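You operate a simulated robot arm through the tools that you are given. There is no shell and no other tool. Be economical: measure what you need, move in short steps, check, and stop when the job is done.

Carry out the task below with a simulated robot arm. There is one attempt and no reset: what you move stays moved.

JOB
Lay the teal cloth pouch on the gold saucer and give it two puffs of scent.
Fine: ribbon toward the spray bottle; free the spray collar first and lock it again after. Where these are worked on the way, their far stop is far enough and under half their travel is too little: spray collar.

The check looks at the end state, three seconds after you hand in, the way a careful person would. Anything else that was tipped, shoved, dropped, spilled or broken makes it a failure. Flat cloth is picked up by pressing the open fingertips on it (5 to 10 N) and closing them slowly along it; thin cloth reads only 2 to 8 mm in the jaws.

ROBOT AND FRAMES
A 6-joint arm with a two-finger parallel gripper, fixed in place. Base frame: the origin is at the foot of the arm, x ahead of it, y to its left, z up; the work surface is at about z = 76. Units: cm, degrees, N and s.
With the tool pointing down near the work surface it reaches from about 26 to 68 cm from the base axis. Its first joint turns from -66.0 to 66.0 degrees. Payload 2.9 kg.
The tool frame sits at the grasp point between the pads (the TCP): z along the fingers, y along the line on which they close. The tips reach 3 cm beyond it. The gripper opens to 11 cm. The fingers are 2 cm wide and 1 cm thick; the gripper's body (4.8 by 11.2 cm) begins 5.5 cm behind the TCP.
Orientation is that of the tool frame in the base frame, as a unit quaternion [x, y, z, w]. With the fingers straight down and closing along the base's y, the tool's x points along the base's -x, its y along +y and its z along -z.

CONTROLS
- The arm moves only by the tool nudge_tool. Its argument "rows" is a list of rows, each an object of numbers (a shift or turn left out is 0, a gripper value left out holds the last): "tx", "ty", "tz": the shift along the tool's x, y, z in units of 30 mm (1.0 is 30 mm); "ax", "ay", "az": the turn, a rotation vector about the tool's x, y, z in units of 8 degrees (1.0 is 8 degrees); "grip": the opening in per cent of the stroke, from 0 (shut) to 100 (fully open). In form: [{"tx": .., "ty": .., "tz": .., "ax": .., "ay": .., "az": .., "grip": ..}, ...]. A call has 1 to 10 rows; each row shifts and turns the commanded pose from where the row before left it, along the tool's axes as they then stand. A call with a number of a shift or a turn outside -1 to 1 is refused whole. Each row takes 0.2 s and may step no farther than 5 cm and 8.6 degrees from the row before; otherwise, or with a gripper value out of range, the whole call is refused. Where a pose cannot be reached the arm comes as near as it can. A force on the tool above 90 N (or 10 N above the force at the start of the call, whichever is more), or a blocked arm, ends the call early, and 0.2 s more pass. The fingers move at their own pace (about 10.8 cm/s each) and stop on an object; they squeeze with about 31 N. The grip force told is the motor's: it shows also when the fingers shut on nothing. Time passes only in rows, and 0.2 s behind the last, so rows that do not move let the fingers close. It gives the time, the measured TCP pose, the force on the tool (base axes), the opening and the grip force at its end, in the units of the frame above (readings bear some noise), with the torque about the TCP (base axes, N m) and any sound that the robot's microphone picked up.
- Cameras (640 x 400 px; columns grow to the right, rows downward): "scene" is fixed at [5.79, 41.99, 139.81]; the picture's right is [-0.86, -0.51, 0.00], its down [-0.25, 0.41, -0.88] and it looks along [0.45, -0.75, -0.48] (base axes); focal length 339 px, centre (320, 200). "wrist" rides on the gripper at [7.2, 1.7, -10.3] in the tool frame; the picture's right is [-0.23, 0.97, 0.00], its down [-0.76, -0.18, -0.62] and it looks along [-0.61, -0.14, 0.78] (tool axes); focal length 222 px, centre (320, 200). There is no depth. A picture from a camera that has moved, and an enlarged one, comes with that camera's place and axes in the base frame and with its lens. The place of the scene camera against the robot may be out by one fixed shift of up to 1.2 cm in any direction.
- snapshot(camera): a new picture of that camera. No time passes.
- close_up(camera, box): a new picture of the part [left, top, right, bottom] of that camera's present view, enlarged. No time passes.
- job_done(): hands the job in; it is judged then, once.

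Go step by step. Nothing tells you positions but the pictures and the camera data: compare them with the known pose of the tool, close in by small moves and look again before you grip or let go. The budget is 120 turns and 84 pictures, counting those below and the enlarged ones. Unless the task says otherwise, let go and move clear before handing in, and close with one line.

The tools are called after "Call:" as a command line: name --argument value ..., lists and objects as JSON in quotes. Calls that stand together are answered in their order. nudge_tool: Moves the arm, as the interface text tells. Its arguments: {"type":"object","properties":{"rows":{"type":"array","items":{"type":"object","properties":{"tx":{"type":"number"},"ty":{"type":"number"},"tz":{"type":"number"},"ax":{"type":"number"},"ay":{"type":"number"},"az":{"type":"number"},"grip":{"type":"number"}}}}},"required":["rows"]} The other tools are called the same way: snapshot (camera) takes a picture; close_up (camera, box) takes an enlarged picture of a part of a camera's view; job_done () hands the job in.

At the start:

```text
time_s: 0.0
tool_pos: [37.69, -25.95, 122.88]
tool_rot: [0.001, 1.0, 0.0, 0.0]
wrist_force: [-0.2, -0.1, -0.5]
torque: [-0.01, -0.02, 0.0]
grip_width: 10.98
grasp_force: 0.0
```

scene: 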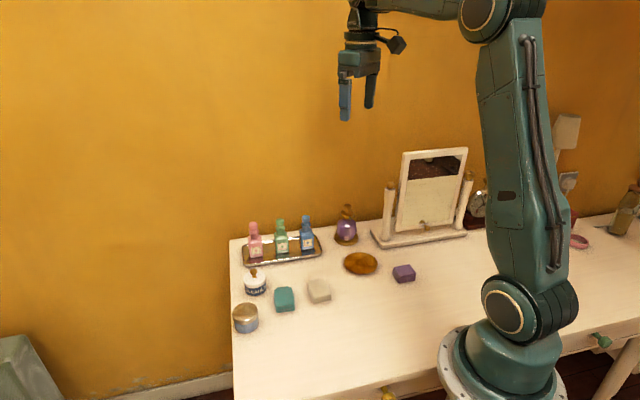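
wrist: 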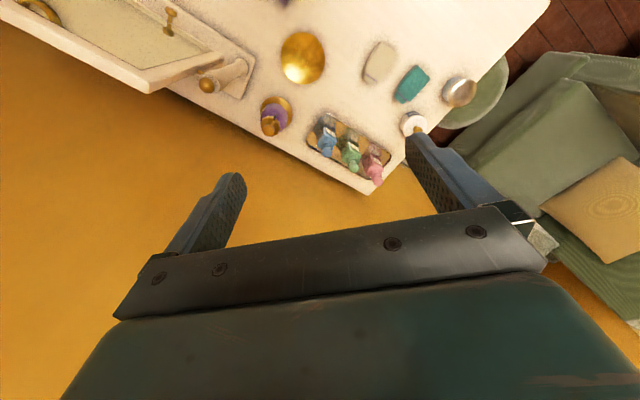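

I see a dressing table with a gold saucer, teal pouch, a purple spray bottle, and other items. I'll look closer first.

Call:
close_up --camera "scene" --box '[220, 190, 430, 340]'

Call:
close_up --camera "wrist" --box '[230, 20, 500, 190]'

Call:
close_up --camera "scene" --box '[320, 195, 376, 250]'

```text
2.67 times, centred on (325, 265) of scene
camera zoom: at [5.79, 41.99, 139.81], right [-0.86, -0.51, 0.0], down [-0.25, 0.41, -0.88], along [0.45, -0.75, -0.48], focal length 905 px, centre (307, 27)
```

zoom: 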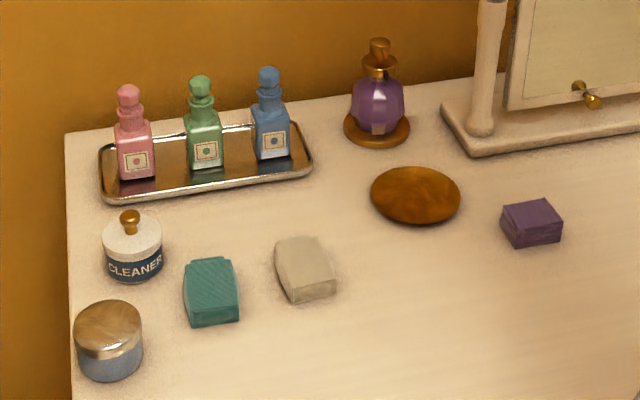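

```text
2.35 times, centred on (365, 105) of wrist
camera zoom: at [30.57, -24.39, 133.11], right [0.23, 0.97, 0.0], down [0.76, -0.18, 0.62], along [0.61, -0.14, -0.78], focal length 523 px, centre (214, 424)
```

zoom: 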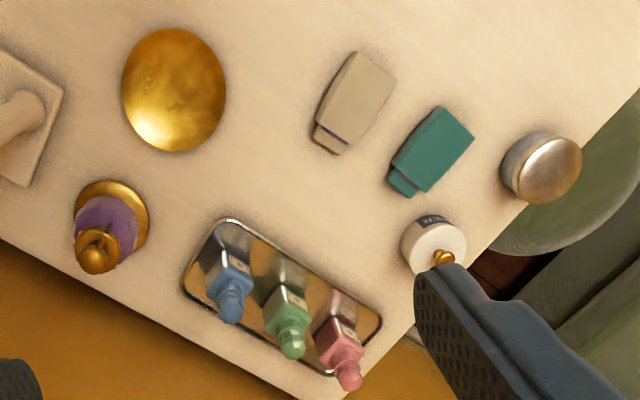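

```text
7.27 times, centred on (348, 222) of scene
camera zoom: at [5.79, 41.99, 139.81], right [-0.86, -0.51, 0.0], down [-0.25, 0.41, -0.88], along [0.45, -0.75, -0.48], focal length 2468 px, centre (116, 36)
```

zoom: 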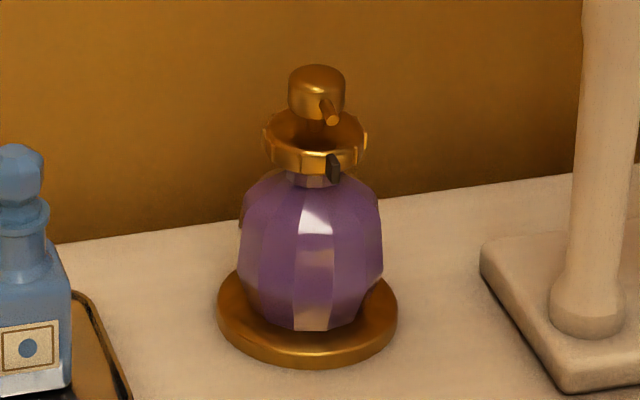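

Saucer is around (36,-29), teal pouch (46,-6.5), bottle (46,-39). I'll move above the pouch for a closer view.

Call:
nudge_tool --rows '[{"tx": -0.2, "ty": 0.65, "tz": 0.8}, {"tx": -0.2, "ty": 0.65, "tz": 0.8}, {"tx": -0.2, "ty": 0.65, "tz": 0.8}, {"tx": -0.2, "ty": 0.65, "tz": 0.8}, {"tx": -0.2, "ty": 0.65, "tz": 0.8}, {"tx": -0.2, "ty": 0.65, "tz": 0.8}, {"tx": -0.2, "ty": 0.65, "tz": 0.8}, {"tx": -0.2, "ty": 0.65, "tz": 0.8}, {"tx": -0.2, "ty": 0.65, "tz": 0.8}, {"tx": -0.2, "ty": 0.65, "tz": 0.8}]'

Call:
snapshot --camera "wrist"

Call:
close_up --camera "scene" --box '[265, 265, 345, 320]'

```text
time_s: 2.2
tool_pos: [43.8, -6.5, 98.85]
tool_rot: [-0.001, 1.0, 0.0, 0.0]
wrist_force: [-0.2, 0.7, -0.6]
torque: [-0.01, 0.01, 0.04]
grip_width: 11.0
grasp_force: 0.0
```

```text
78 pictures are left
camera wrist: at [36.58, -4.81, 109.11], right [0.23, 0.97, 0.0], down [0.76, -0.18, 0.62], along [0.61, -0.14, -0.78], focal length 222 px, centre (320, 200)
```

wrist: 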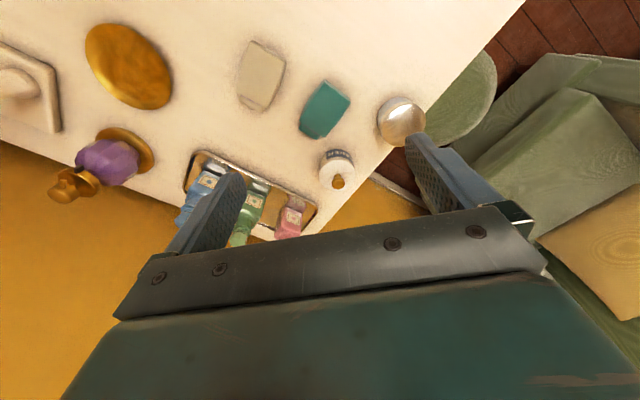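

```text
7.27 times, centred on (305, 292) of scene
camera zoom: at [5.79, 41.99, 139.81], right [-0.86, -0.51, 0.0], down [-0.25, 0.41, -0.88], along [0.45, -0.75, -0.48], focal length 2468 px, centre (429, -473)
```

zoom: 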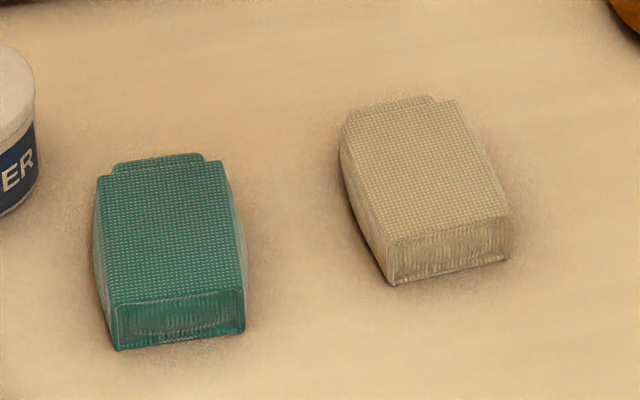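

I need finer detail of the pouch's ribbon end and the bottle's collar, so I zoom in.

Call:
close_up --camera "wrist" --box '[280, 60, 370, 150]'

Call:
close_up --camera "wrist" --box '[30, 110, 190, 210]'

```text
4.44 times, centred on (325, 105) of wrist
camera zoom: at [36.58, -4.81, 109.11], right [0.23, 0.97, 0.0], down [0.76, -0.18, 0.62], along [0.61, -0.14, -0.78], focal length 987 px, centre (298, 622)
```

zoom: 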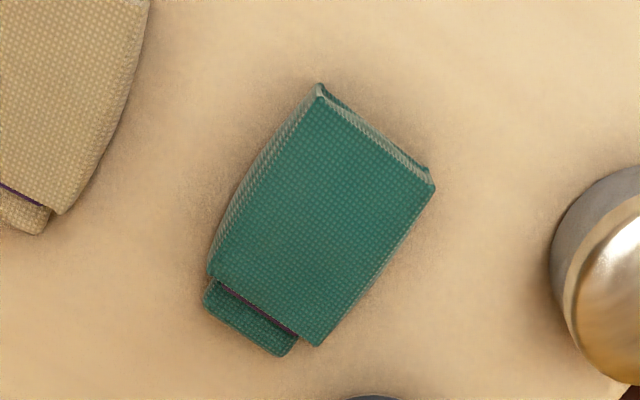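

```text
4.00 times, centred on (110, 160) of wrist
camera zoom: at [36.58, -4.81, 109.11], right [0.23, 0.97, 0.0], down [0.76, -0.18, 0.62], along [0.61, -0.14, -0.78], focal length 888 px, centre (1160, 360)
```

zoom: 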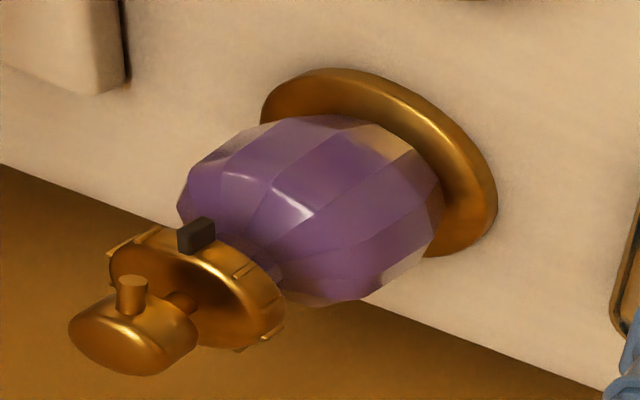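

The pouch lies at about (46,-6.3), 4.2 cm wide, its ribbon end pointing along about -50°. I'll turn the gripper to close across its width and come down halfway.

Call:
nudge_tool --rows '[{"tx": -0.73, "ty": 0.07, "grip": 66}, {"az": 0.886, "tz": 0.4}, {"az": 0.886, "tz": 0.4}, {"az": 0.886, "tz": 0.4}, {"az": 0.886, "tz": 0.4}, {"az": 0.886, "tz": 0.4}, {"az": 0.886, "tz": 0.4}, {"az": 0.886, "tz": 0.4}]'

Call:
snapshot --camera "wrist"

```text
time_s: 4.0
tool_pos: [45.94, -6.34, 90.22]
tool_rot: [0.42, 0.907, 0.0, 0.0]
wrist_force: [-0.7, 0.3, -0.6]
torque: [0.04, 0.02, 0.01]
grip_width: 7.27
grasp_force: 0.0
```

```text
74 pictures are left
camera wrist: at [42.63, 0.26, 100.62], right [0.89, 0.46, 0.0], down [0.36, -0.7, 0.62], along [0.28, -0.55, -0.78], focal length 222 px, centre (320, 200)
```

wrist: 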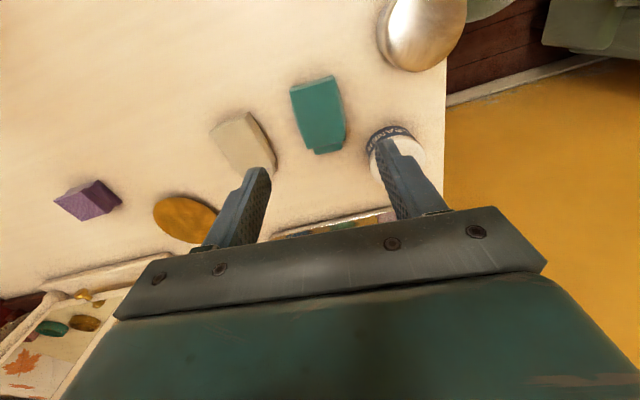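

The fingers straddle the pouch line as planned. I'll descend to just above the sides and check.

Call:
nudge_tool --rows '[{"tz": 0.9}, {"tz": 0.9}, {"tz": 0.7}]'

Call:
snapshot --camera "wrist"

Call:
close_up --camera "scene" --box '[235, 230, 345, 320]'

```text
time_s: 4.8
tool_pos: [45.71, -6.31, 82.76]
tool_rot: [0.42, 0.908, 0.0, 0.0]
wrist_force: [0.5, 0.4, 0.6]
torque: [-0.02, 0.03, 0.01]
grip_width: 7.27
grasp_force: 0.0
```

```text
73 pictures are left
camera wrist: at [42.46, 0.33, 93.08], right [0.89, 0.46, 0.0], down [0.36, -0.7, 0.62], along [0.29, -0.55, -0.78], focal length 222 px, centre (320, 200)
```

wrist: 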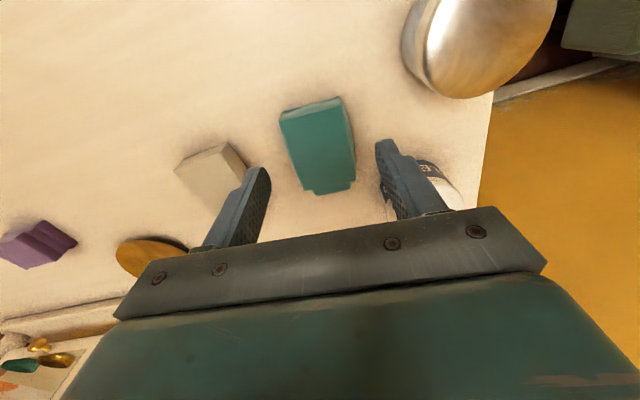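

```text
4.44 times, centred on (290, 275) of scene
camera zoom: at [5.79, 41.99, 139.81], right [-0.86, -0.51, 0.0], down [-0.25, 0.41, -0.88], along [0.45, -0.75, -0.48], focal length 1508 px, centre (453, -133)
```

zoom: 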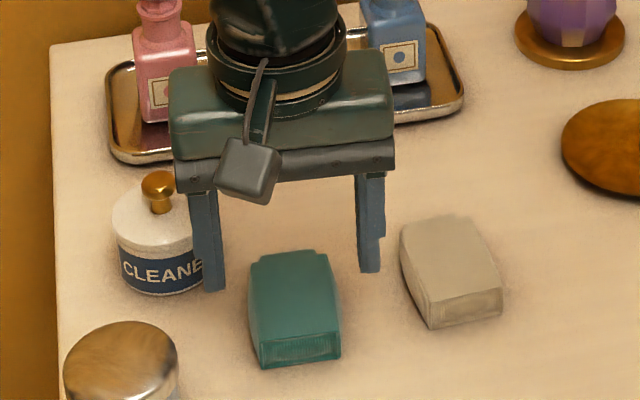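

Aligned. I'll lower to 79.7 and close gently.

Call:
nudge_tool --rows '[{"tz": 0.5, "tx": 0.12}, {"tz": 0.5}]'

Call:
nudge_tool --rows '[{"grip": 50}, {"grip": 42}, {"grip": 36}, {"grip": 32}, {"grip": 28}]'

Call:
snapshot --camera "wrist"

```text
time_s: 5.4
tool_pos: [45.52, -6.01, 79.68]
tool_rot: [0.419, 0.908, -0.001, 0.0]
wrist_force: [0.7, -0.1, -0.6]
torque: [0.0, 0.0, 0.01]
grip_width: 7.25
grasp_force: 0.0
```

```text
time_s: 6.6
tool_pos: [45.55, -5.93, 79.74]
tool_rot: [0.419, 0.908, 0.001, 0.001]
wrist_force: [-0.3, 0.1, 0.2]
torque: [-0.01, 0.02, 0.01]
grip_width: 5.08
grasp_force: 31.3
```

```text
71 pictures are left
camera wrist: at [42.15, 0.54, 90.1], right [0.89, 0.46, 0.0], down [0.36, -0.7, 0.62], along [0.29, -0.55, -0.78], focal length 222 px, centre (320, 200)
```

wrist: 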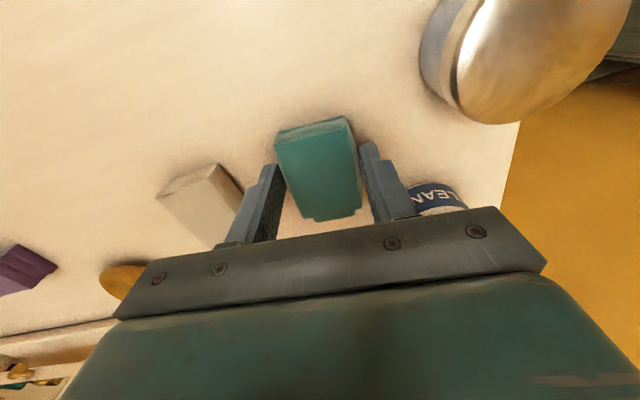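

Jaws stopped at 5.1 cm on the pouch. Lift and check it comes along.

Call:
nudge_tool --rows '[{"tz": -0.4, "grip": 25}, {"tz": -0.8}, {"tz": -1}, {"tz": -1}, {"tz": -1}]'

Call:
snapshot --camera "scene"

Call:
snapshot --camera "wrist"

```text
time_s: 7.8
tool_pos: [45.54, -6.18, 92.35]
tool_rot: [0.42, 0.908, 0.001, -0.001]
wrist_force: [0.0, 0.7, -0.2]
torque: [0.02, -0.02, 0.03]
grip_width: 5.06
grasp_force: 31.0
```

```text
70 pictures are left
```

scene: 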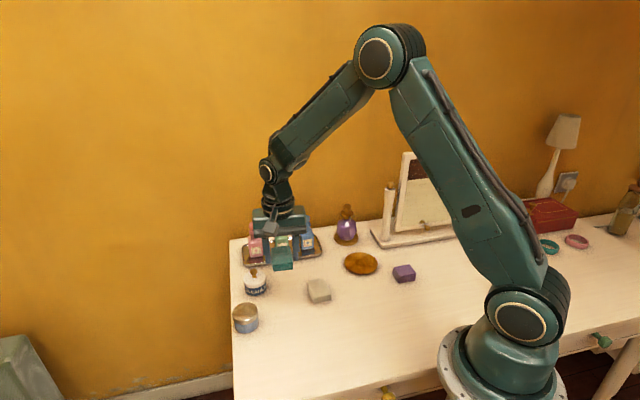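

```text
69 pictures are left
camera wrist: at [42.26, 0.42, 102.79], right [0.89, 0.46, 0.0], down [0.36, -0.7, 0.62], along [0.29, -0.55, -0.78], focal length 222 px, centre (320, 200)
```

wrist: 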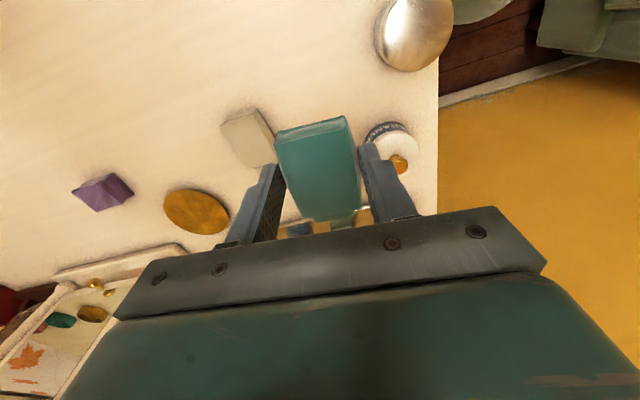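

Held cleanly. Carry it over the saucer.

Call:
nudge_tool --rows '[{"tx": -0.458, "ty": -0.921}, {"tx": -0.458, "ty": -0.921}, {"tx": -0.458, "ty": -0.921}, {"tx": -0.458, "ty": -0.921}, {"tx": -0.458, "ty": -0.921}, {"tx": -0.458, "ty": -0.921}, {"tx": -0.458, "ty": -0.921}, {"tx": -0.458, "ty": -0.921}]'

Call:
snapshot --camera "wrist"

Call:
close_up --camera "scene" --box '[300, 190, 430, 290]'

```text
time_s: 9.6
tool_pos: [35.94, -28.79, 92.52]
tool_rot: [0.42, 0.908, 0.0, 0.001]
wrist_force: [-0.1, -0.2, -0.3]
torque: [-0.01, 0.02, -0.01]
grip_width: 5.06
grasp_force: 30.9
```

```text
68 pictures are left
camera wrist: at [32.56, -22.27, 102.88], right [0.89, 0.46, 0.0], down [0.36, -0.7, 0.62], along [0.29, -0.55, -0.78], focal length 222 px, centre (320, 200)
```

wrist: 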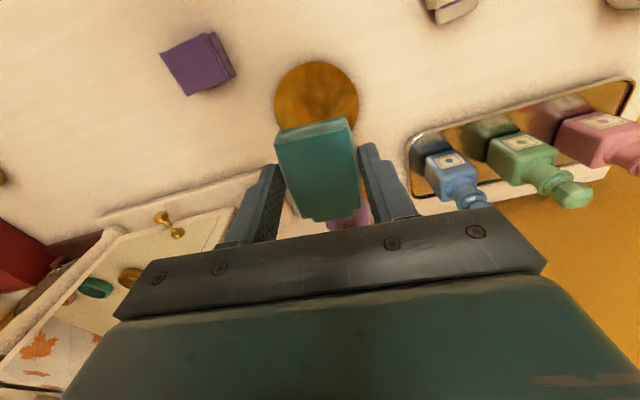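

```text
4.00 times, centred on (365, 240) of scene
camera zoom: at [5.78, 41.99, 139.81], right [-0.86, -0.51, 0.0], down [-0.25, 0.41, -0.88], along [0.45, -0.75, -0.48], focal length 1358 px, centre (140, 40)
```

zoom: 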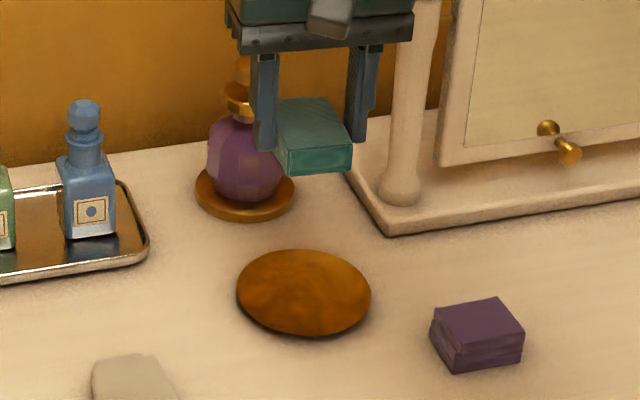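

Over the saucer. I'll trim position, turn about 6° so the ribbon faces the bottle, and come down near the saucer.

Call:
nudge_tool --rows '[{"tx": 0.38, "ty": -0.09}, {"az": -0.8}, {"tz": 0.9}, {"tz": 0.9}, {"tz": 0.9}]'

Call:
snapshot --camera "wrist"

Call:
close_up --camera "scene" --box '[300, 190, 430, 290]'

```text
time_s: 10.8
tool_pos: [34.93, -28.02, 84.58]
tool_rot: [0.368, 0.93, 0.0, 0.0]
wrist_force: [-0.3, -0.4, -0.7]
torque: [0.02, 0.02, -0.01]
grip_width: 5.04
grasp_force: 30.7
```

```text
66 pictures are left
camera wrist: at [31.02, -21.91, 94.86], right [0.83, 0.55, 0.0], down [0.43, -0.65, 0.62], along [0.35, -0.52, -0.78], focal length 222 px, centre (320, 200)
```

wrist: 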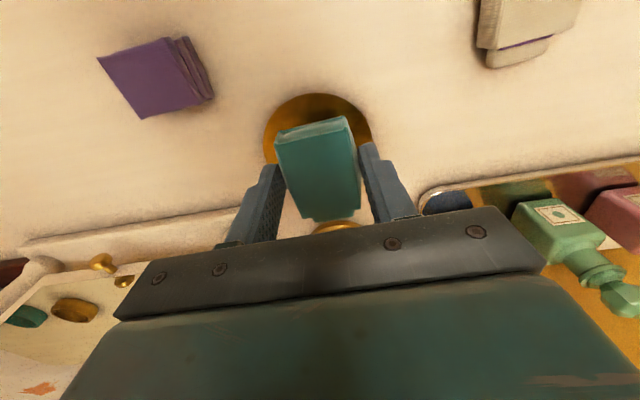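

```text
4.00 times, centred on (365, 240) of scene
camera zoom: at [5.79, 41.99, 139.81], right [-0.86, -0.51, 0.0], down [-0.25, 0.41, -0.88], along [0.45, -0.75, -0.48], focal length 1358 px, centre (140, 40)
```

zoom: 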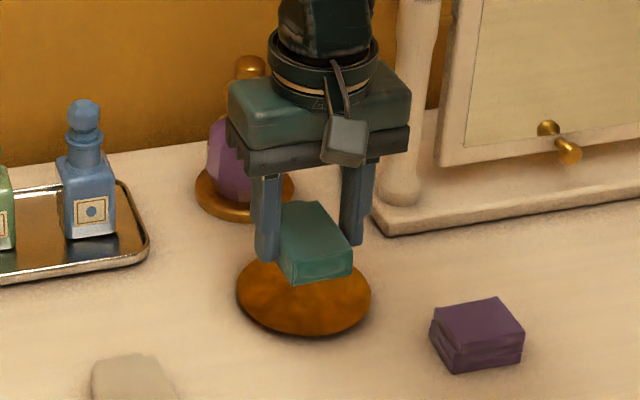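

Well centred; lowering in small steps while watching the force.

Call:
nudge_tool --rows '[{"tz": 0.4, "ty": 0.08}, {"tz": 0.4}, {"tz": 0.15}]'

Call:
nudge_tool --rows '[{"tz": 0.1}, {}]'

Call:
nudge_tool --rows '[{"tz": 0.1}, {}]'

Call:
close_up --camera "scene" --box '[330, 220, 400, 280]'

```text
time_s: 11.6
tool_pos: [35.24, -27.9, 81.52]
tool_rot: [0.368, 0.93, 0.0, 0.0]
wrist_force: [0.0, 0.2, -0.5]
torque: [0.03, 0.0, 0.02]
grip_width: 5.04
grasp_force: 31.1
```

```text
time_s: 12.2
tool_pos: [35.19, -28.0, 81.36]
tool_rot: [0.368, 0.93, 0.0, 0.0]
wrist_force: [0.3, 0.8, -0.1]
torque: [0.0, -0.01, -0.03]
grip_width: 5.06
grasp_force: 31.3
```

```text
time_s: 12.8
tool_pos: [35.38, -27.87, 80.98]
tool_rot: [0.368, 0.93, 0.0, 0.0]
wrist_force: [-0.1, 0.1, -0.1]
torque: [-0.02, 0.0, -0.01]
grip_width: 5.07
grasp_force: 30.9
```

```text
6.67 times, centred on (365, 250) of scene
camera zoom: at [5.79, 41.99, 139.81], right [-0.86, -0.51, 0.0], down [-0.25, 0.41, -0.88], along [0.45, -0.75, -0.48], focal length 2263 px, centre (20, -133)
```

zoom: 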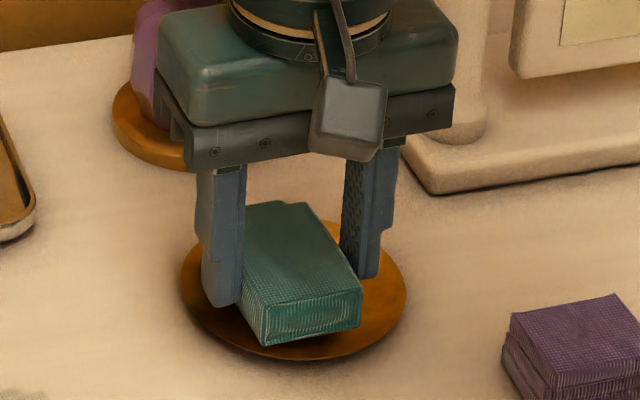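

Not touching yet; lowering further in small steps.

Call:
nudge_tool --rows '[{"tz": 0.1}, {}]'

Call:
nudge_tool --rows '[{"tz": 0.08}, {}]'

Call:
close_up --camera "scene" --box '[330, 220, 400, 280]'

```text
time_s: 13.4
tool_pos: [35.28, -27.82, 80.68]
tool_rot: [0.367, 0.93, 0.0, 0.0]
wrist_force: [0.6, 0.2, -0.6]
torque: [-0.02, 0.01, 0.04]
grip_width: 5.06
grasp_force: 30.5
```

```text
time_s: 14.0
tool_pos: [35.16, -27.87, 80.51]
tool_rot: [0.368, 0.93, 0.0, 0.0]
wrist_force: [0.0, 0.2, -0.1]
torque: [-0.02, 0.0, -0.05]
grip_width: 5.08
grasp_force: 30.9
```

```text
6.67 times, centred on (365, 250) of scene
camera zoom: at [5.79, 41.99, 139.81], right [-0.86, -0.51, 0.0], down [-0.25, 0.41, -0.88], along [0.45, -0.75, -0.48], focal length 2263 px, centre (20, -133)
```

zoom: 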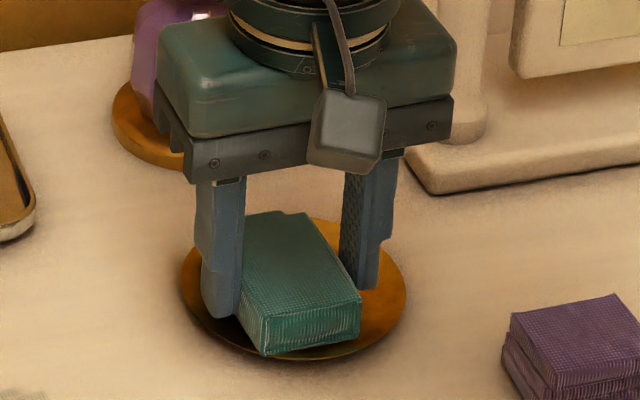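

The pouch sits slightly to the camera side; shift 0.8 cm toward the bottle and continue down.

Call:
nudge_tool --rows '[{"tx": -0.27}, {"tz": 0.07}, {}]'

Call:
nudge_tool --rows '[{"tz": 0.08}, {}]'

Call:
close_up --camera "scene" --box '[330, 220, 400, 280]'

```text
time_s: 14.8
tool_pos: [35.99, -28.4, 80.29]
tool_rot: [0.368, 0.93, -0.001, 0.002]
wrist_force: [-2.2, 2.0, 12.0]
torque: [0.07, 0.07, 0.01]
grip_width: 5.07
grasp_force: 30.6
```

```text
time_s: 15.4
tool_pos: [35.8, -28.35, 80.12]
tool_rot: [0.369, 0.929, -0.001, 0.001]
wrist_force: [-7.1, 2.2, 38.8]
torque: [0.07, 0.23, 0.01]
grip_width: 5.04
grasp_force: 30.8
```

```text
6.67 times, centred on (365, 250) of scene
camera zoom: at [5.73, 42.03, 139.8], right [-0.86, -0.51, 0.0], down [-0.25, 0.41, -0.88], along [0.45, -0.75, -0.48], focal length 2263 px, centre (20, -133)
```

zoom: 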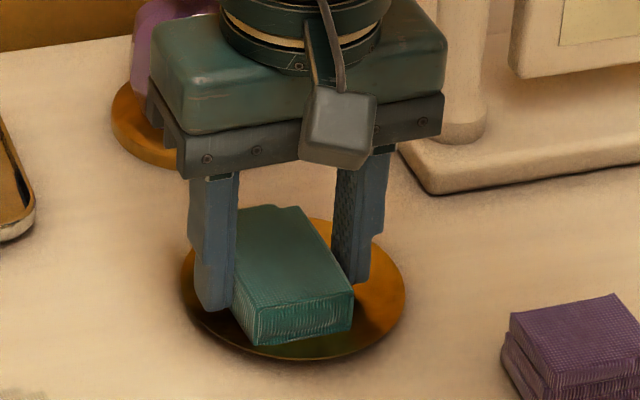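

In contact with the saucer. Ease up slightly and open slowly, then rise.

Call:
nudge_tool --rows '[{"tz": -0.08}, {"grip": 50}, {"grip": 54}, {"grip": 60}, {}, {"tz": -0.3}, {"tz": -0.7}, {"tz": -1}, {"tz": -1}, {"tz": -1}]'

Call:
close_up --camera "scene" --box '[310, 195, 410, 285]'

Call:
snapshot --camera "wrist"

```text
time_s: 17.6
tool_pos: [35.78, -28.3, 92.16]
tool_rot: [0.368, 0.93, 0.0, 0.0]
wrist_force: [-0.4, 0.6, -0.1]
torque: [0.01, -0.03, 0.0]
grip_width: 6.59
grasp_force: 0.1
```

```text
4.44 times, centred on (360, 240) of scene
camera zoom: at [5.79, 41.99, 139.81], right [-0.86, -0.51, 0.0], down [-0.25, 0.41, -0.88], along [0.45, -0.75, -0.48], focal length 1508 px, centre (142, 22)
```

zoom: 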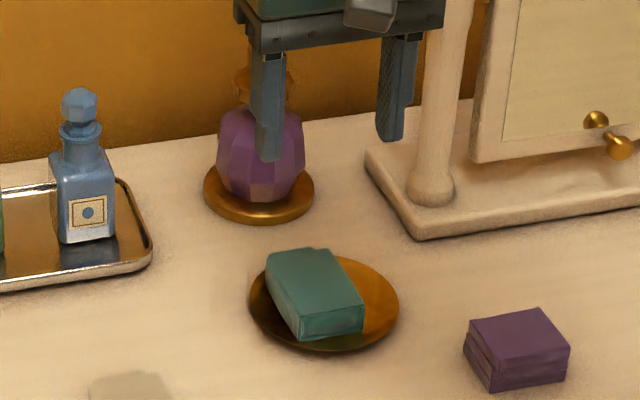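

```text
60 pictures are left
camera wrist: at [31.66, -22.14, 102.55], right [0.83, 0.55, 0.0], down [0.43, -0.65, 0.62], along [0.34, -0.52, -0.78], focal length 222 px, centre (320, 200)
```

wrist: 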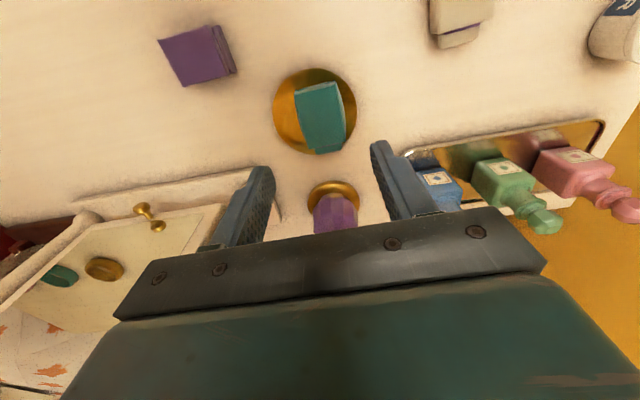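

The pouch rests on the saucer with the ribbon toward the bottle. Now I back off for a clear view of the spray collar.

Call:
nudge_tool --rows '[{"tx": 1}, {"tx": 1}, {"tx": 1, "grip": 100}]'

Call:
close_up --camera "wrist" --box '[260, 90, 400, 190]'

Call:
close_up --camera "scene" --box '[325, 195, 371, 230]'

```text
time_s: 18.4
tool_pos: [29.28, -22.06, 92.22]
tool_rot: [0.368, 0.93, 0.0, 0.0]
wrist_force: [0.1, -0.2, -0.8]
torque: [-0.02, 0.02, 0.0]
grip_width: 10.99
grasp_force: 0.1
```

```text
4.00 times, centred on (330, 140) of wrist
camera zoom: at [25.17, -15.99, 102.46], right [0.83, 0.55, 0.0], down [0.43, -0.65, 0.62], along [0.35, -0.52, -0.78], focal length 888 px, centre (280, 440)
```

zoom: 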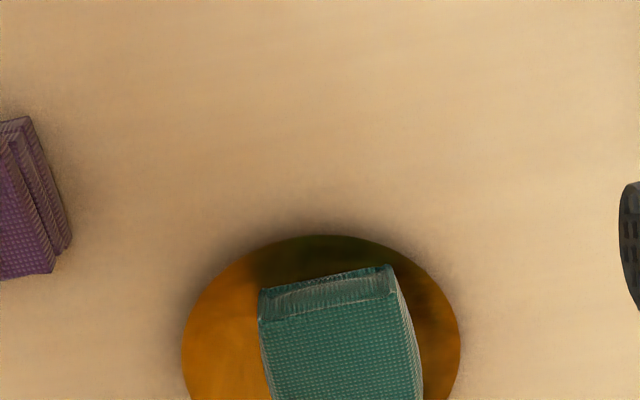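

```text
11.43 times, centred on (348, 212) of scene
camera zoom: at [5.79, 41.99, 139.81], right [-0.86, -0.51, 0.0], down [-0.25, 0.41, -0.88], along [0.45, -0.75, -0.48], focal length 3879 px, centre (0, 57)
```

zoom: 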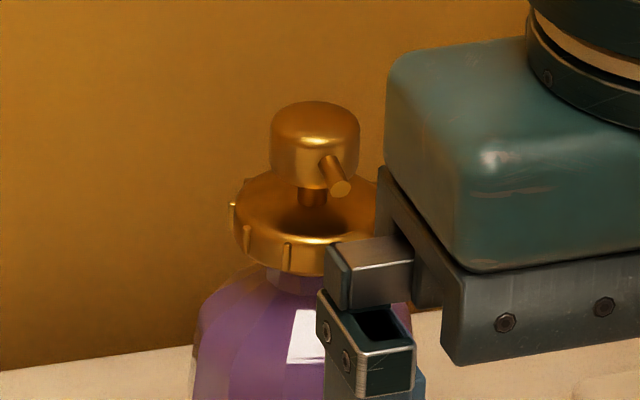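

Objects move up in view as I go forward, so I'll rise and go above the bottle instead.

Call:
nudge_tool --rows '[{"tz": -1}, {"tz": -1}, {"tz": -1}, {"tz": -1}]'

Call:
nudge_tool --rows '[{"tx": -0.975, "ty": -0.05}, {"tx": -0.975, "ty": -0.05}, {"tx": -0.975, "ty": -0.05}, {"tx": -0.975, "ty": -0.05}, {"tx": -0.975, "ty": -0.05}, {"tx": -0.975, "ty": -0.05}, {"tx": -0.975, "ty": -0.05}, {"tx": -0.975, "ty": -0.05}]'

Call:
snapshot --camera "wrist"

Call:
close_up --camera "scene" --box '[325, 195, 371, 230]'

```text
time_s: 19.4
tool_pos: [29.3, -22.26, 104.21]
tool_rot: [0.368, 0.93, 0.001, -0.001]
wrist_force: [0.1, -0.2, 0.1]
torque: [0.0, 0.05, -0.01]
grip_width: 11.01
grasp_force: 0.1
```

```text
time_s: 21.2
tool_pos: [45.49, -39.14, 104.21]
tool_rot: [0.368, 0.93, 0.0, -0.001]
wrist_force: [-0.3, 0.3, -0.2]
torque: [-0.01, 0.01, 0.0]
grip_width: 11.0
grasp_force: 0.1
```

```text
57 pictures are left
camera wrist: at [41.43, -32.96, 114.48], right [0.83, 0.55, 0.0], down [0.43, -0.65, 0.62], along [0.34, -0.52, -0.78], focal length 222 px, centre (320, 200)
```

wrist: 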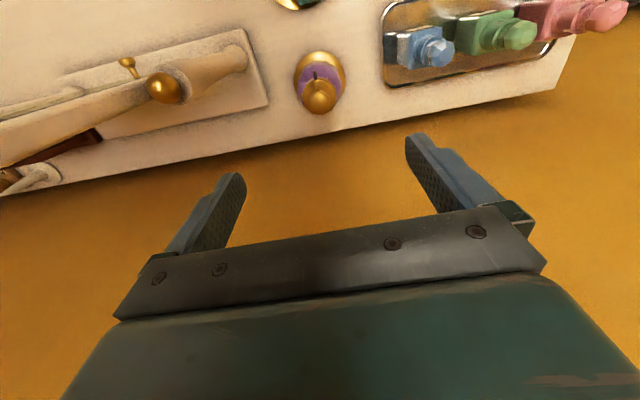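

```text
11.43 times, centred on (348, 212) of scene
camera zoom: at [5.78, 41.99, 139.81], right [-0.86, -0.51, 0.0], down [-0.25, 0.41, -0.88], along [0.45, -0.75, -0.48], focal length 3879 px, centre (0, 57)
```

zoom: 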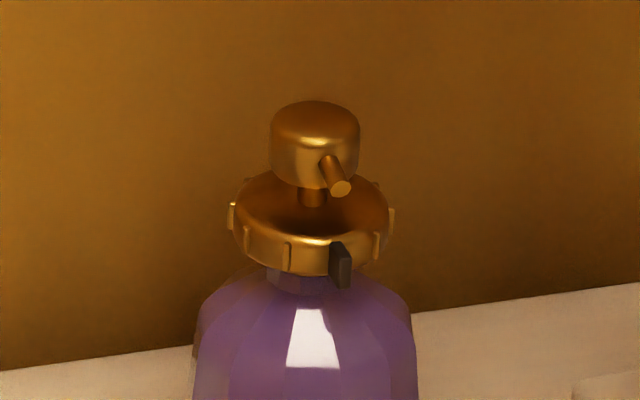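

Call:
close_up --camera "wrist" --box '[285, 45, 355, 120]'

```text
5.33 times, centred on (320, 82) of wrist
camera zoom: at [41.43, -32.96, 114.48], right [0.83, 0.55, 0.0], down [0.43, -0.65, 0.62], along [0.34, -0.52, -0.78], focal length 1185 px, centre (320, 827)
```

zoom: 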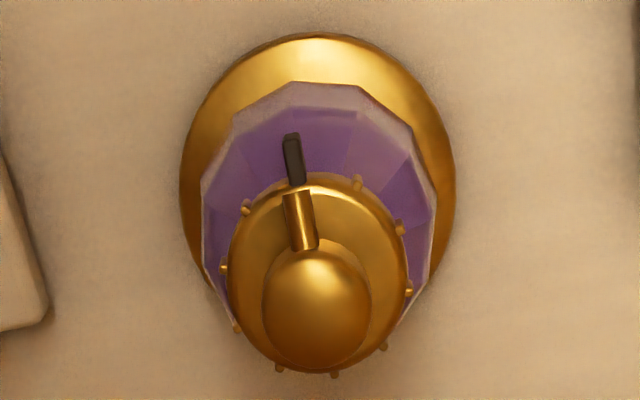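

The bottle axis is about (45,-38.5), nozzle pointing at the pouch, collar ~4.4 cm wide near z 85–86. I'll line up over it, open to 7 cm, and descend to head height.

Call:
nudge_tool --rows '[{"tx": 0.27, "ty": 0.04, "az": 0.6, "grip": 64}, {"tz": 1}, {"tz": 1}, {"tz": 1}, {"tz": 0.9}]'

Call:
snapshot --camera "wrist"

Call:
close_up --camera "scene" --box '[310, 180, 386, 240]'

```text
time_s: 22.4
tool_pos: [44.88, -38.52, 92.35]
tool_rot: [0.407, 0.914, 0.0, 0.0]
wrist_force: [0.8, 0.1, 0.4]
torque: [0.03, 0.01, 0.01]
grip_width: 7.03
grasp_force: 0.1
```

```text
54 pictures are left
camera wrist: at [41.3, -32.06, 102.7], right [0.88, 0.48, 0.0], down [0.38, -0.69, 0.62], along [0.3, -0.55, -0.78], focal length 222 px, centre (320, 200)
```

wrist: 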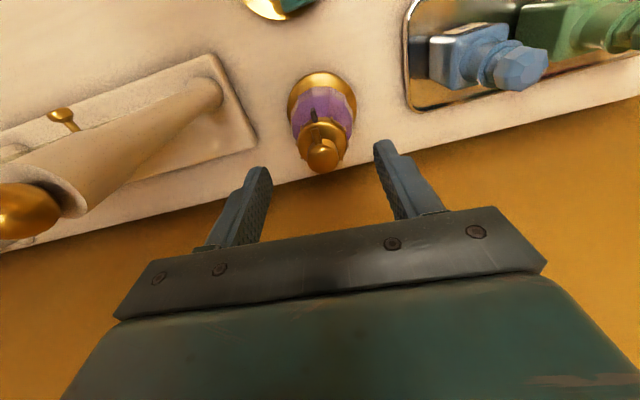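

```text
6.67 times, centred on (348, 210) of scene
camera zoom: at [5.79, 41.99, 139.81], right [-0.86, -0.51, 0.0], down [-0.25, 0.41, -0.88], along [0.45, -0.75, -0.48], focal length 2263 px, centre (133, 133)
```

zoom: 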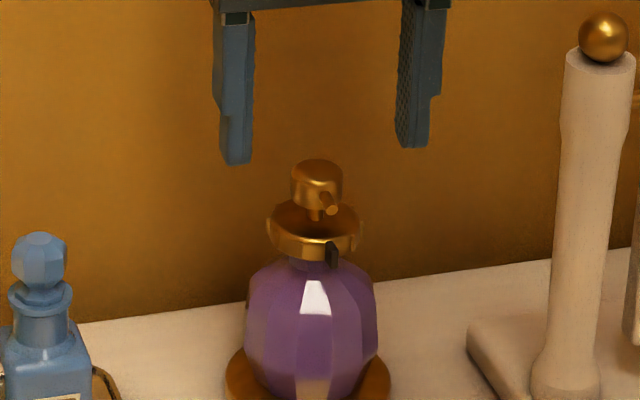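

Tips are level with head top and nearly centred. I'll trim 3 mm and lower so the tips sit at the collar.

Call:
nudge_tool --rows '[{"tx": 0.1, "ty": 0.07}, {"tz": 0.7}, {"tz": 0.7}]'

Call:
close_up --camera "wrist" --box '[240, 70, 420, 220]'

Call:
close_up --camera "scene" --box '[316, 190, 380, 240]'

```text
time_s: 23.2
tool_pos: [44.92, -38.13, 88.18]
tool_rot: [0.407, 0.913, 0.0, 0.0]
wrist_force: [0.1, 0.5, 0.4]
torque: [-0.01, 0.02, -0.01]
grip_width: 7.06
grasp_force: 0.0
```

```text
2.67 times, centred on (330, 145) of wrist
camera zoom: at [41.4, -31.64, 98.49], right [0.88, 0.48, 0.0], down [0.38, -0.69, 0.62], along [0.3, -0.55, -0.78], focal length 592 px, centre (293, 347)
```

zoom: 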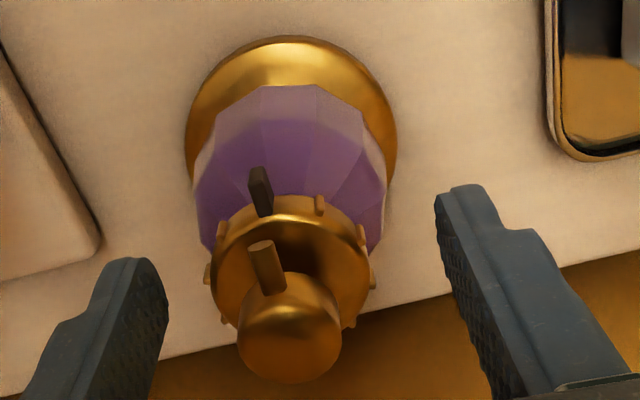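

```text
8.00 times, centred on (348, 215) of scene
camera zoom: at [5.79, 41.99, 139.81], right [-0.86, -0.51, 0.0], down [-0.25, 0.41, -0.88], along [0.45, -0.75, -0.48], focal length 2715 px, centre (96, 80)
```

zoom: 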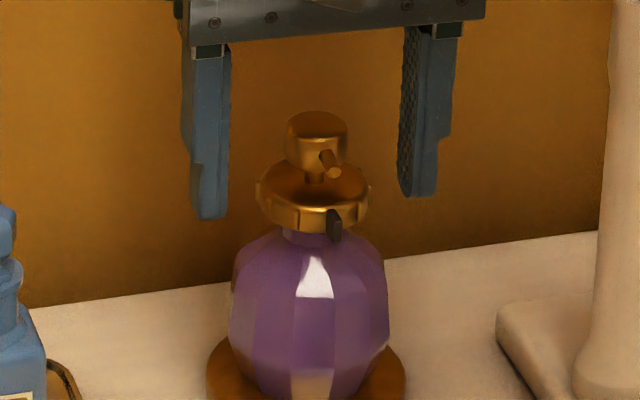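

Centred. Lower 3 mm more and close on the collar.

Call:
nudge_tool --rows '[{"tz": 0.1}, {"grip": 50}, {"grip": 44}, {"grip": 38}, {"grip": 32}, {}]'

Call:
close_up --camera "wrist" --box '[240, 70, 420, 220]'

```text
time_s: 24.6
tool_pos: [44.73, -38.4, 87.89]
tool_rot: [0.409, 0.912, -0.001, 0.0]
wrist_force: [-14.6, -13.7, -1.6]
torque: [-0.49, 0.24, -0.19]
grip_width: 4.36
grasp_force: 45.1
```

```text
2.67 times, centred on (330, 145) of wrist
camera zoom: at [41.25, -31.8, 98.22], right [0.88, 0.48, 0.0], down [0.37, -0.69, 0.62], along [0.3, -0.55, -0.78], focal length 592 px, centre (293, 347)
```

zoom: 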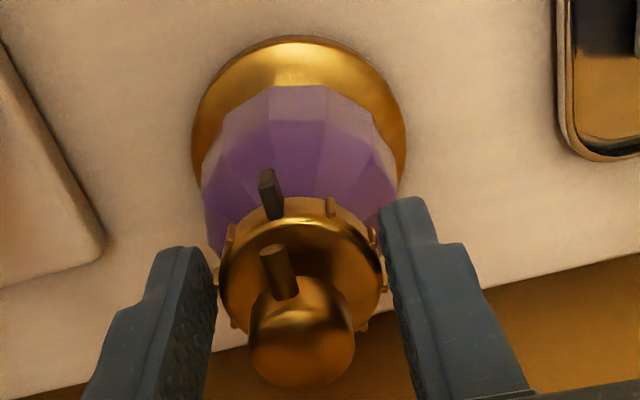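

Gripped at 4.36 cm, with a side load showing I'm ~3 mm off; I'll relieve that.

Call:
nudge_tool --rows '[{"ty": -0.1}, {}]'

```text
time_s: 25.2
tool_pos: [44.72, -38.36, 87.92]
tool_rot: [0.406, 0.914, 0.0, 0.0]
wrist_force: [-0.9, -12.3, -6.7]
torque: [-0.22, 0.68, -0.07]
grip_width: 4.33
grasp_force: 44.5
```

Try turning counter-clockwise (from above) 16° and watch the torque and tab.

Call:
nudge_tool --rows '[{"az": -0.5}, {"az": -0.5}, {"az": -0.5}, {"az": -0.5}]'

Call:
close_up --camera "wrist" --box '[240, 70, 420, 220]'

Call:
close_up --camera "scene" --box '[316, 190, 380, 240]'

```text
time_s: 26.2
tool_pos: [44.68, -38.49, 87.88]
tool_rot: [0.278, 0.961, 0.0, 0.0]
wrist_force: [-3.5, -21.4, -9.8]
torque: [-0.16, 0.1, -0.16]
grip_width: 4.34
grasp_force: 44.5
```

```text
2.67 times, centred on (330, 145) of wrist
camera zoom: at [39.41, -33.2, 98.21], right [0.71, 0.7, 0.0], down [0.55, -0.56, 0.62], along [0.44, -0.44, -0.78], focal length 592 px, centre (293, 347)
```

zoom: 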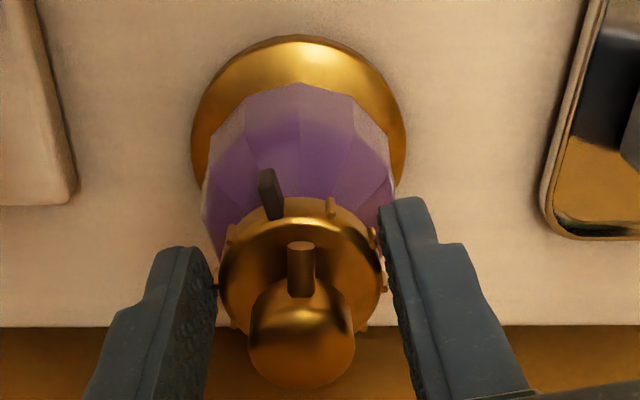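

```text
8.00 times, centred on (348, 215) of scene
camera zoom: at [5.79, 41.93, 139.83], right [-0.86, -0.51, 0.0], down [-0.25, 0.41, -0.88], along [0.45, -0.75, -0.48], focal length 2715 px, centre (96, 80)
```

zoom: 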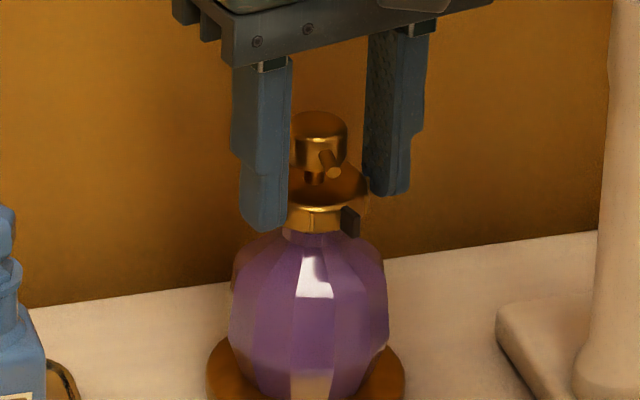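

The collar turns freely with the tab, nozzle stays put. Relieve side load and continue.

Call:
nudge_tool --rows '[{"tx": -0.05, "ty": -0.085}, {"az": -0.5}, {"az": -0.5}, {"az": -0.5}, {"az": -0.5}]'

Call:
nudge_tool --rows '[{"az": -0.5}, {"az": -0.5}, {"az": -0.5}, {"az": -0.5}]'

Call:
close_up --camera "wrist" --box '[240, 70, 420, 220]'

```text
time_s: 27.4
tool_pos: [44.54, -38.55, 87.95]
tool_rot: [0.14, 0.99, 0.001, -0.002]
wrist_force: [-17.9, -10.0, -10.2]
torque: [-0.2, 0.78, -0.11]
grip_width: 4.34
grasp_force: 45.1
```

```text
time_s: 28.4
tool_pos: [44.43, -38.86, 87.87]
tool_rot: [0.004, 1.0, -0.001, -0.001]
wrist_force: [-17.0, -19.7, -15.3]
torque: [-0.07, 1.28, -0.15]
grip_width: 4.34
grasp_force: 44.7
```

```text
2.67 times, centred on (330, 145) of wrist
camera zoom: at [37.33, -37.16, 98.24], right [0.23, 0.97, 0.0], down [0.76, -0.18, 0.62], along [0.6, -0.15, -0.78], focal length 592 px, centre (293, 347)
```

zoom: 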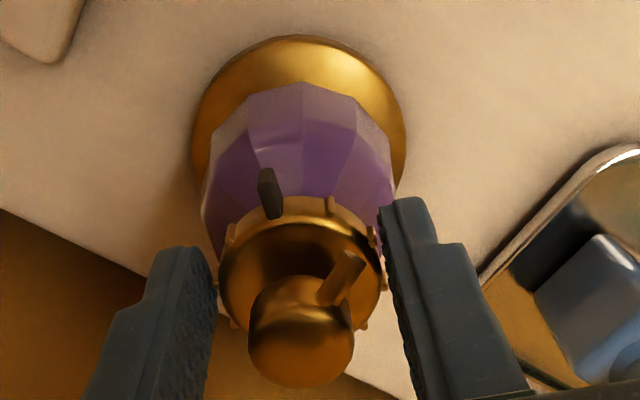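

48° turned without a stop. Relieve side load again and go 16° further.

Call:
nudge_tool --rows '[{"tx": 0.09, "ty": -0.1, "tz": 0.05}, {"az": -0.5}, {"az": -0.5}, {}]'

Call:
nudge_tool --rows '[{"az": -0.5}, {"az": -0.5}, {}]'

Call:
close_up --camera "wrist" --box '[240, 70, 420, 220]'

```text
time_s: 29.4
tool_pos: [44.43, -39.01, 87.94]
tool_rot: [-0.071, 0.997, -0.001, 0.001]
wrist_force: [-3.2, -8.9, -6.0]
torque: [-0.04, 0.82, -0.07]
grip_width: 4.35
grasp_force: 44.9
```

```text
time_s: 30.2
tool_pos: [44.57, -39.18, 87.86]
tool_rot: [-0.139, 0.99, -0.002, 0.002]
wrist_force: [9.0, -21.0, -9.3]
torque: [-0.37, -0.27, -0.16]
grip_width: 4.34
grasp_force: 44.8
```

```text
2.67 times, centred on (330, 145) of wrist
camera zoom: at [37.09, -39.45, 98.21], right [-0.05, 1.0, 0.0], down [0.78, 0.04, 0.63], along [0.63, 0.03, -0.78], focal length 592 px, centre (293, 347)
```

zoom: 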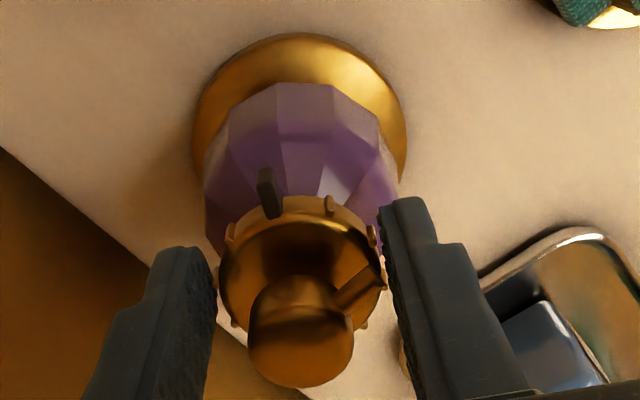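

At 64° the nozzle is next to a finger, so I must regrip. The turning axis works out at (45.3,-38.95). Open, rise clear of the head, turn back 45°, recentre.

Call:
nudge_tool --rows '[{"grip": 50}, {"grip": 64}, {}, {"tz": -0.9}, {"tz": -0.9}, {}]'

Call:
nudge_tool --rows '[{"az": 0.8}, {"az": 0.8}, {"az": 0.8}, {"az": 0.8}, {"az": 0.8}, {"az": 0.8}, {"az": 0.8}, {}]'

Call:
close_up --camera "scene" --box '[316, 190, 380, 240]'

```text
time_s: 31.6
tool_pos: [44.32, -38.8, 93.2]
tool_rot: [-0.139, 0.99, 0.001, 0.0]
wrist_force: [-0.2, 1.1, 0.2]
torque: [-0.01, 0.0, -0.01]
grip_width: 7.04
grasp_force: 0.1
```

```text
time_s: 33.4
tool_pos: [44.34, -38.81, 93.27]
tool_rot: [0.249, 0.968, -0.001, 0.0]
wrist_force: [-0.1, 0.2, -0.1]
torque: [0.02, -0.02, 0.0]
grip_width: 7.05
grasp_force: 0.1
```

```text
8.00 times, centred on (348, 215) of scene
camera zoom: at [5.79, 41.99, 139.81], right [-0.86, -0.51, 0.0], down [-0.25, 0.41, -0.88], along [0.45, -0.75, -0.48], focal length 2715 px, centre (96, 80)
```

zoom: 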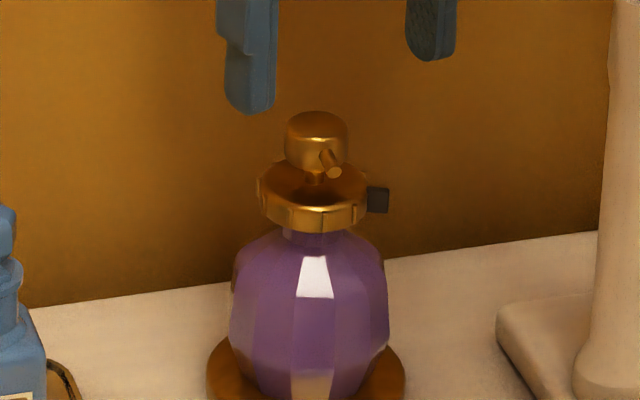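

Bottle undisturbed, tab turned 64°. Recentre on the axis, descend and grip again.

Call:
nudge_tool --rows '[{"tx": -0.303, "ty": 0.113}, {"tz": 0.9}, {"tz": 0.9}, {"grip": 50}, {"grip": 44}, {"grip": 36}, {"grip": 32}, {}]'

Call:
close_up --camera "wrist" --box '[240, 70, 420, 220]'

```text
time_s: 35.2
tool_pos: [45.31, -38.95, 87.72]
tool_rot: [0.249, 0.968, 0.0, 0.0]
wrist_force: [0.3, 0.2, -4.3]
torque: [-0.46, -0.24, 0.0]
grip_width: 4.32
grasp_force: 45.4
```

```text
2.67 times, centred on (330, 145) of wrist
camera zoom: at [39.88, -34.01, 98.1], right [0.67, 0.74, 0.0], down [0.58, -0.52, 0.62], along [0.46, -0.42, -0.78], focal length 592 px, centre (293, 347)
```

zoom: 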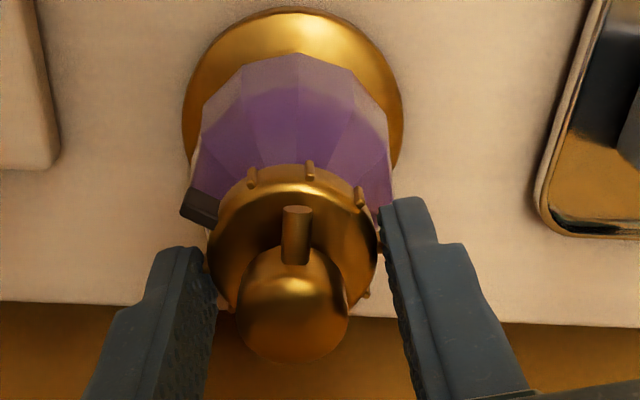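

Clean grip, almost no side load. Turn further, watching torque.

Call:
nudge_tool --rows '[{"az": -0.5}, {"az": -0.5}, {"az": -0.5}, {}]'

Call:
nudge_tool --rows '[{"az": -0.5}, {"az": -0.5}, {}]'

Call:
nudge_tool --rows '[{"az": -0.5}, {"az": -0.5}, {}]'

Call:
close_up --camera "wrist" --box '[240, 70, 420, 220]'

```text
time_s: 36.2
tool_pos: [45.39, -38.89, 87.71]
tool_rot: [0.144, 0.99, 0.001, 0.0]
wrist_force: [0.7, 9.9, -4.8]
torque: [0.08, -0.15, -0.02]
grip_width: 4.36
grasp_force: 45.1
```

```text
time_s: 37.0
tool_pos: [45.24, -38.86, 87.81]
tool_rot: [0.076, 0.997, 0.001, -0.001]
wrist_force: [3.6, 14.1, -7.3]
torque: [0.26, 0.32, -0.01]
grip_width: 4.36
grasp_force: 45.2
```

```text
time_s: 37.8
tool_pos: [45.39, -38.89, 87.84]
tool_rot: [0.006, 1.0, 0.0, -0.001]
wrist_force: [6.5, 22.9, -6.8]
torque: [0.34, 0.16, -0.71]
grip_width: 4.35
grasp_force: 45.2
```

```text
2.67 times, centred on (330, 145) of wrist
camera zoom: at [38.28, -37.18, 98.11], right [0.24, 0.97, 0.0], down [0.76, -0.19, 0.62], along [0.6, -0.15, -0.78], focal length 592 px, centre (293, 347)
```

zoom: 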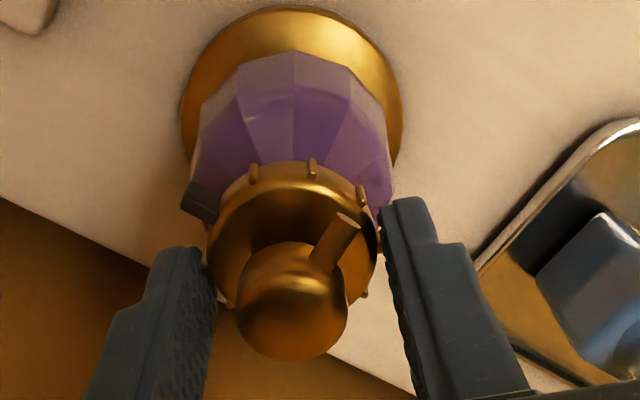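

Torque jumped to 0.7 N·m after ~90° in total: probably the far stop. One small confirming turn.

Call:
nudge_tool --rows '[{"az": -0.25}, {}]'

Call:
close_up --camera "wrist" --box '[240, 70, 420, 220]'

```text
time_s: 38.4
tool_pos: [45.47, -38.88, 87.88]
tool_rot: [-0.012, 1.0, 0.001, 0.001]
wrist_force: [7.9, 22.0, -9.4]
torque: [0.31, -0.1, -0.61]
grip_width: 4.39
grasp_force: 45.1
```

```text
2.67 times, centred on (330, 145) of wrist
camera zoom: at [38.22, -37.42, 98.12], right [0.2, 0.98, 0.0], down [0.77, -0.16, 0.62], along [0.61, -0.13, -0.78], focal length 592 px, centre (293, 347)
```

zoom: 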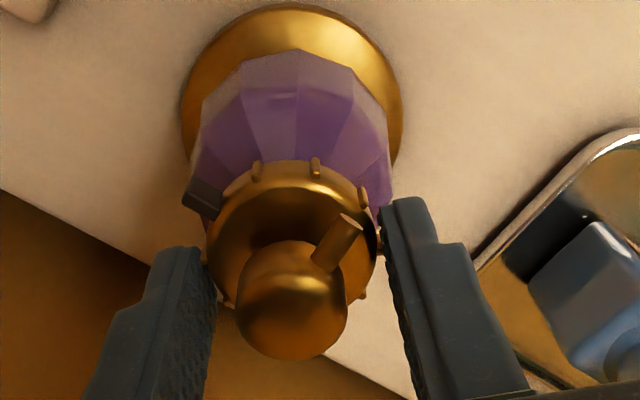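

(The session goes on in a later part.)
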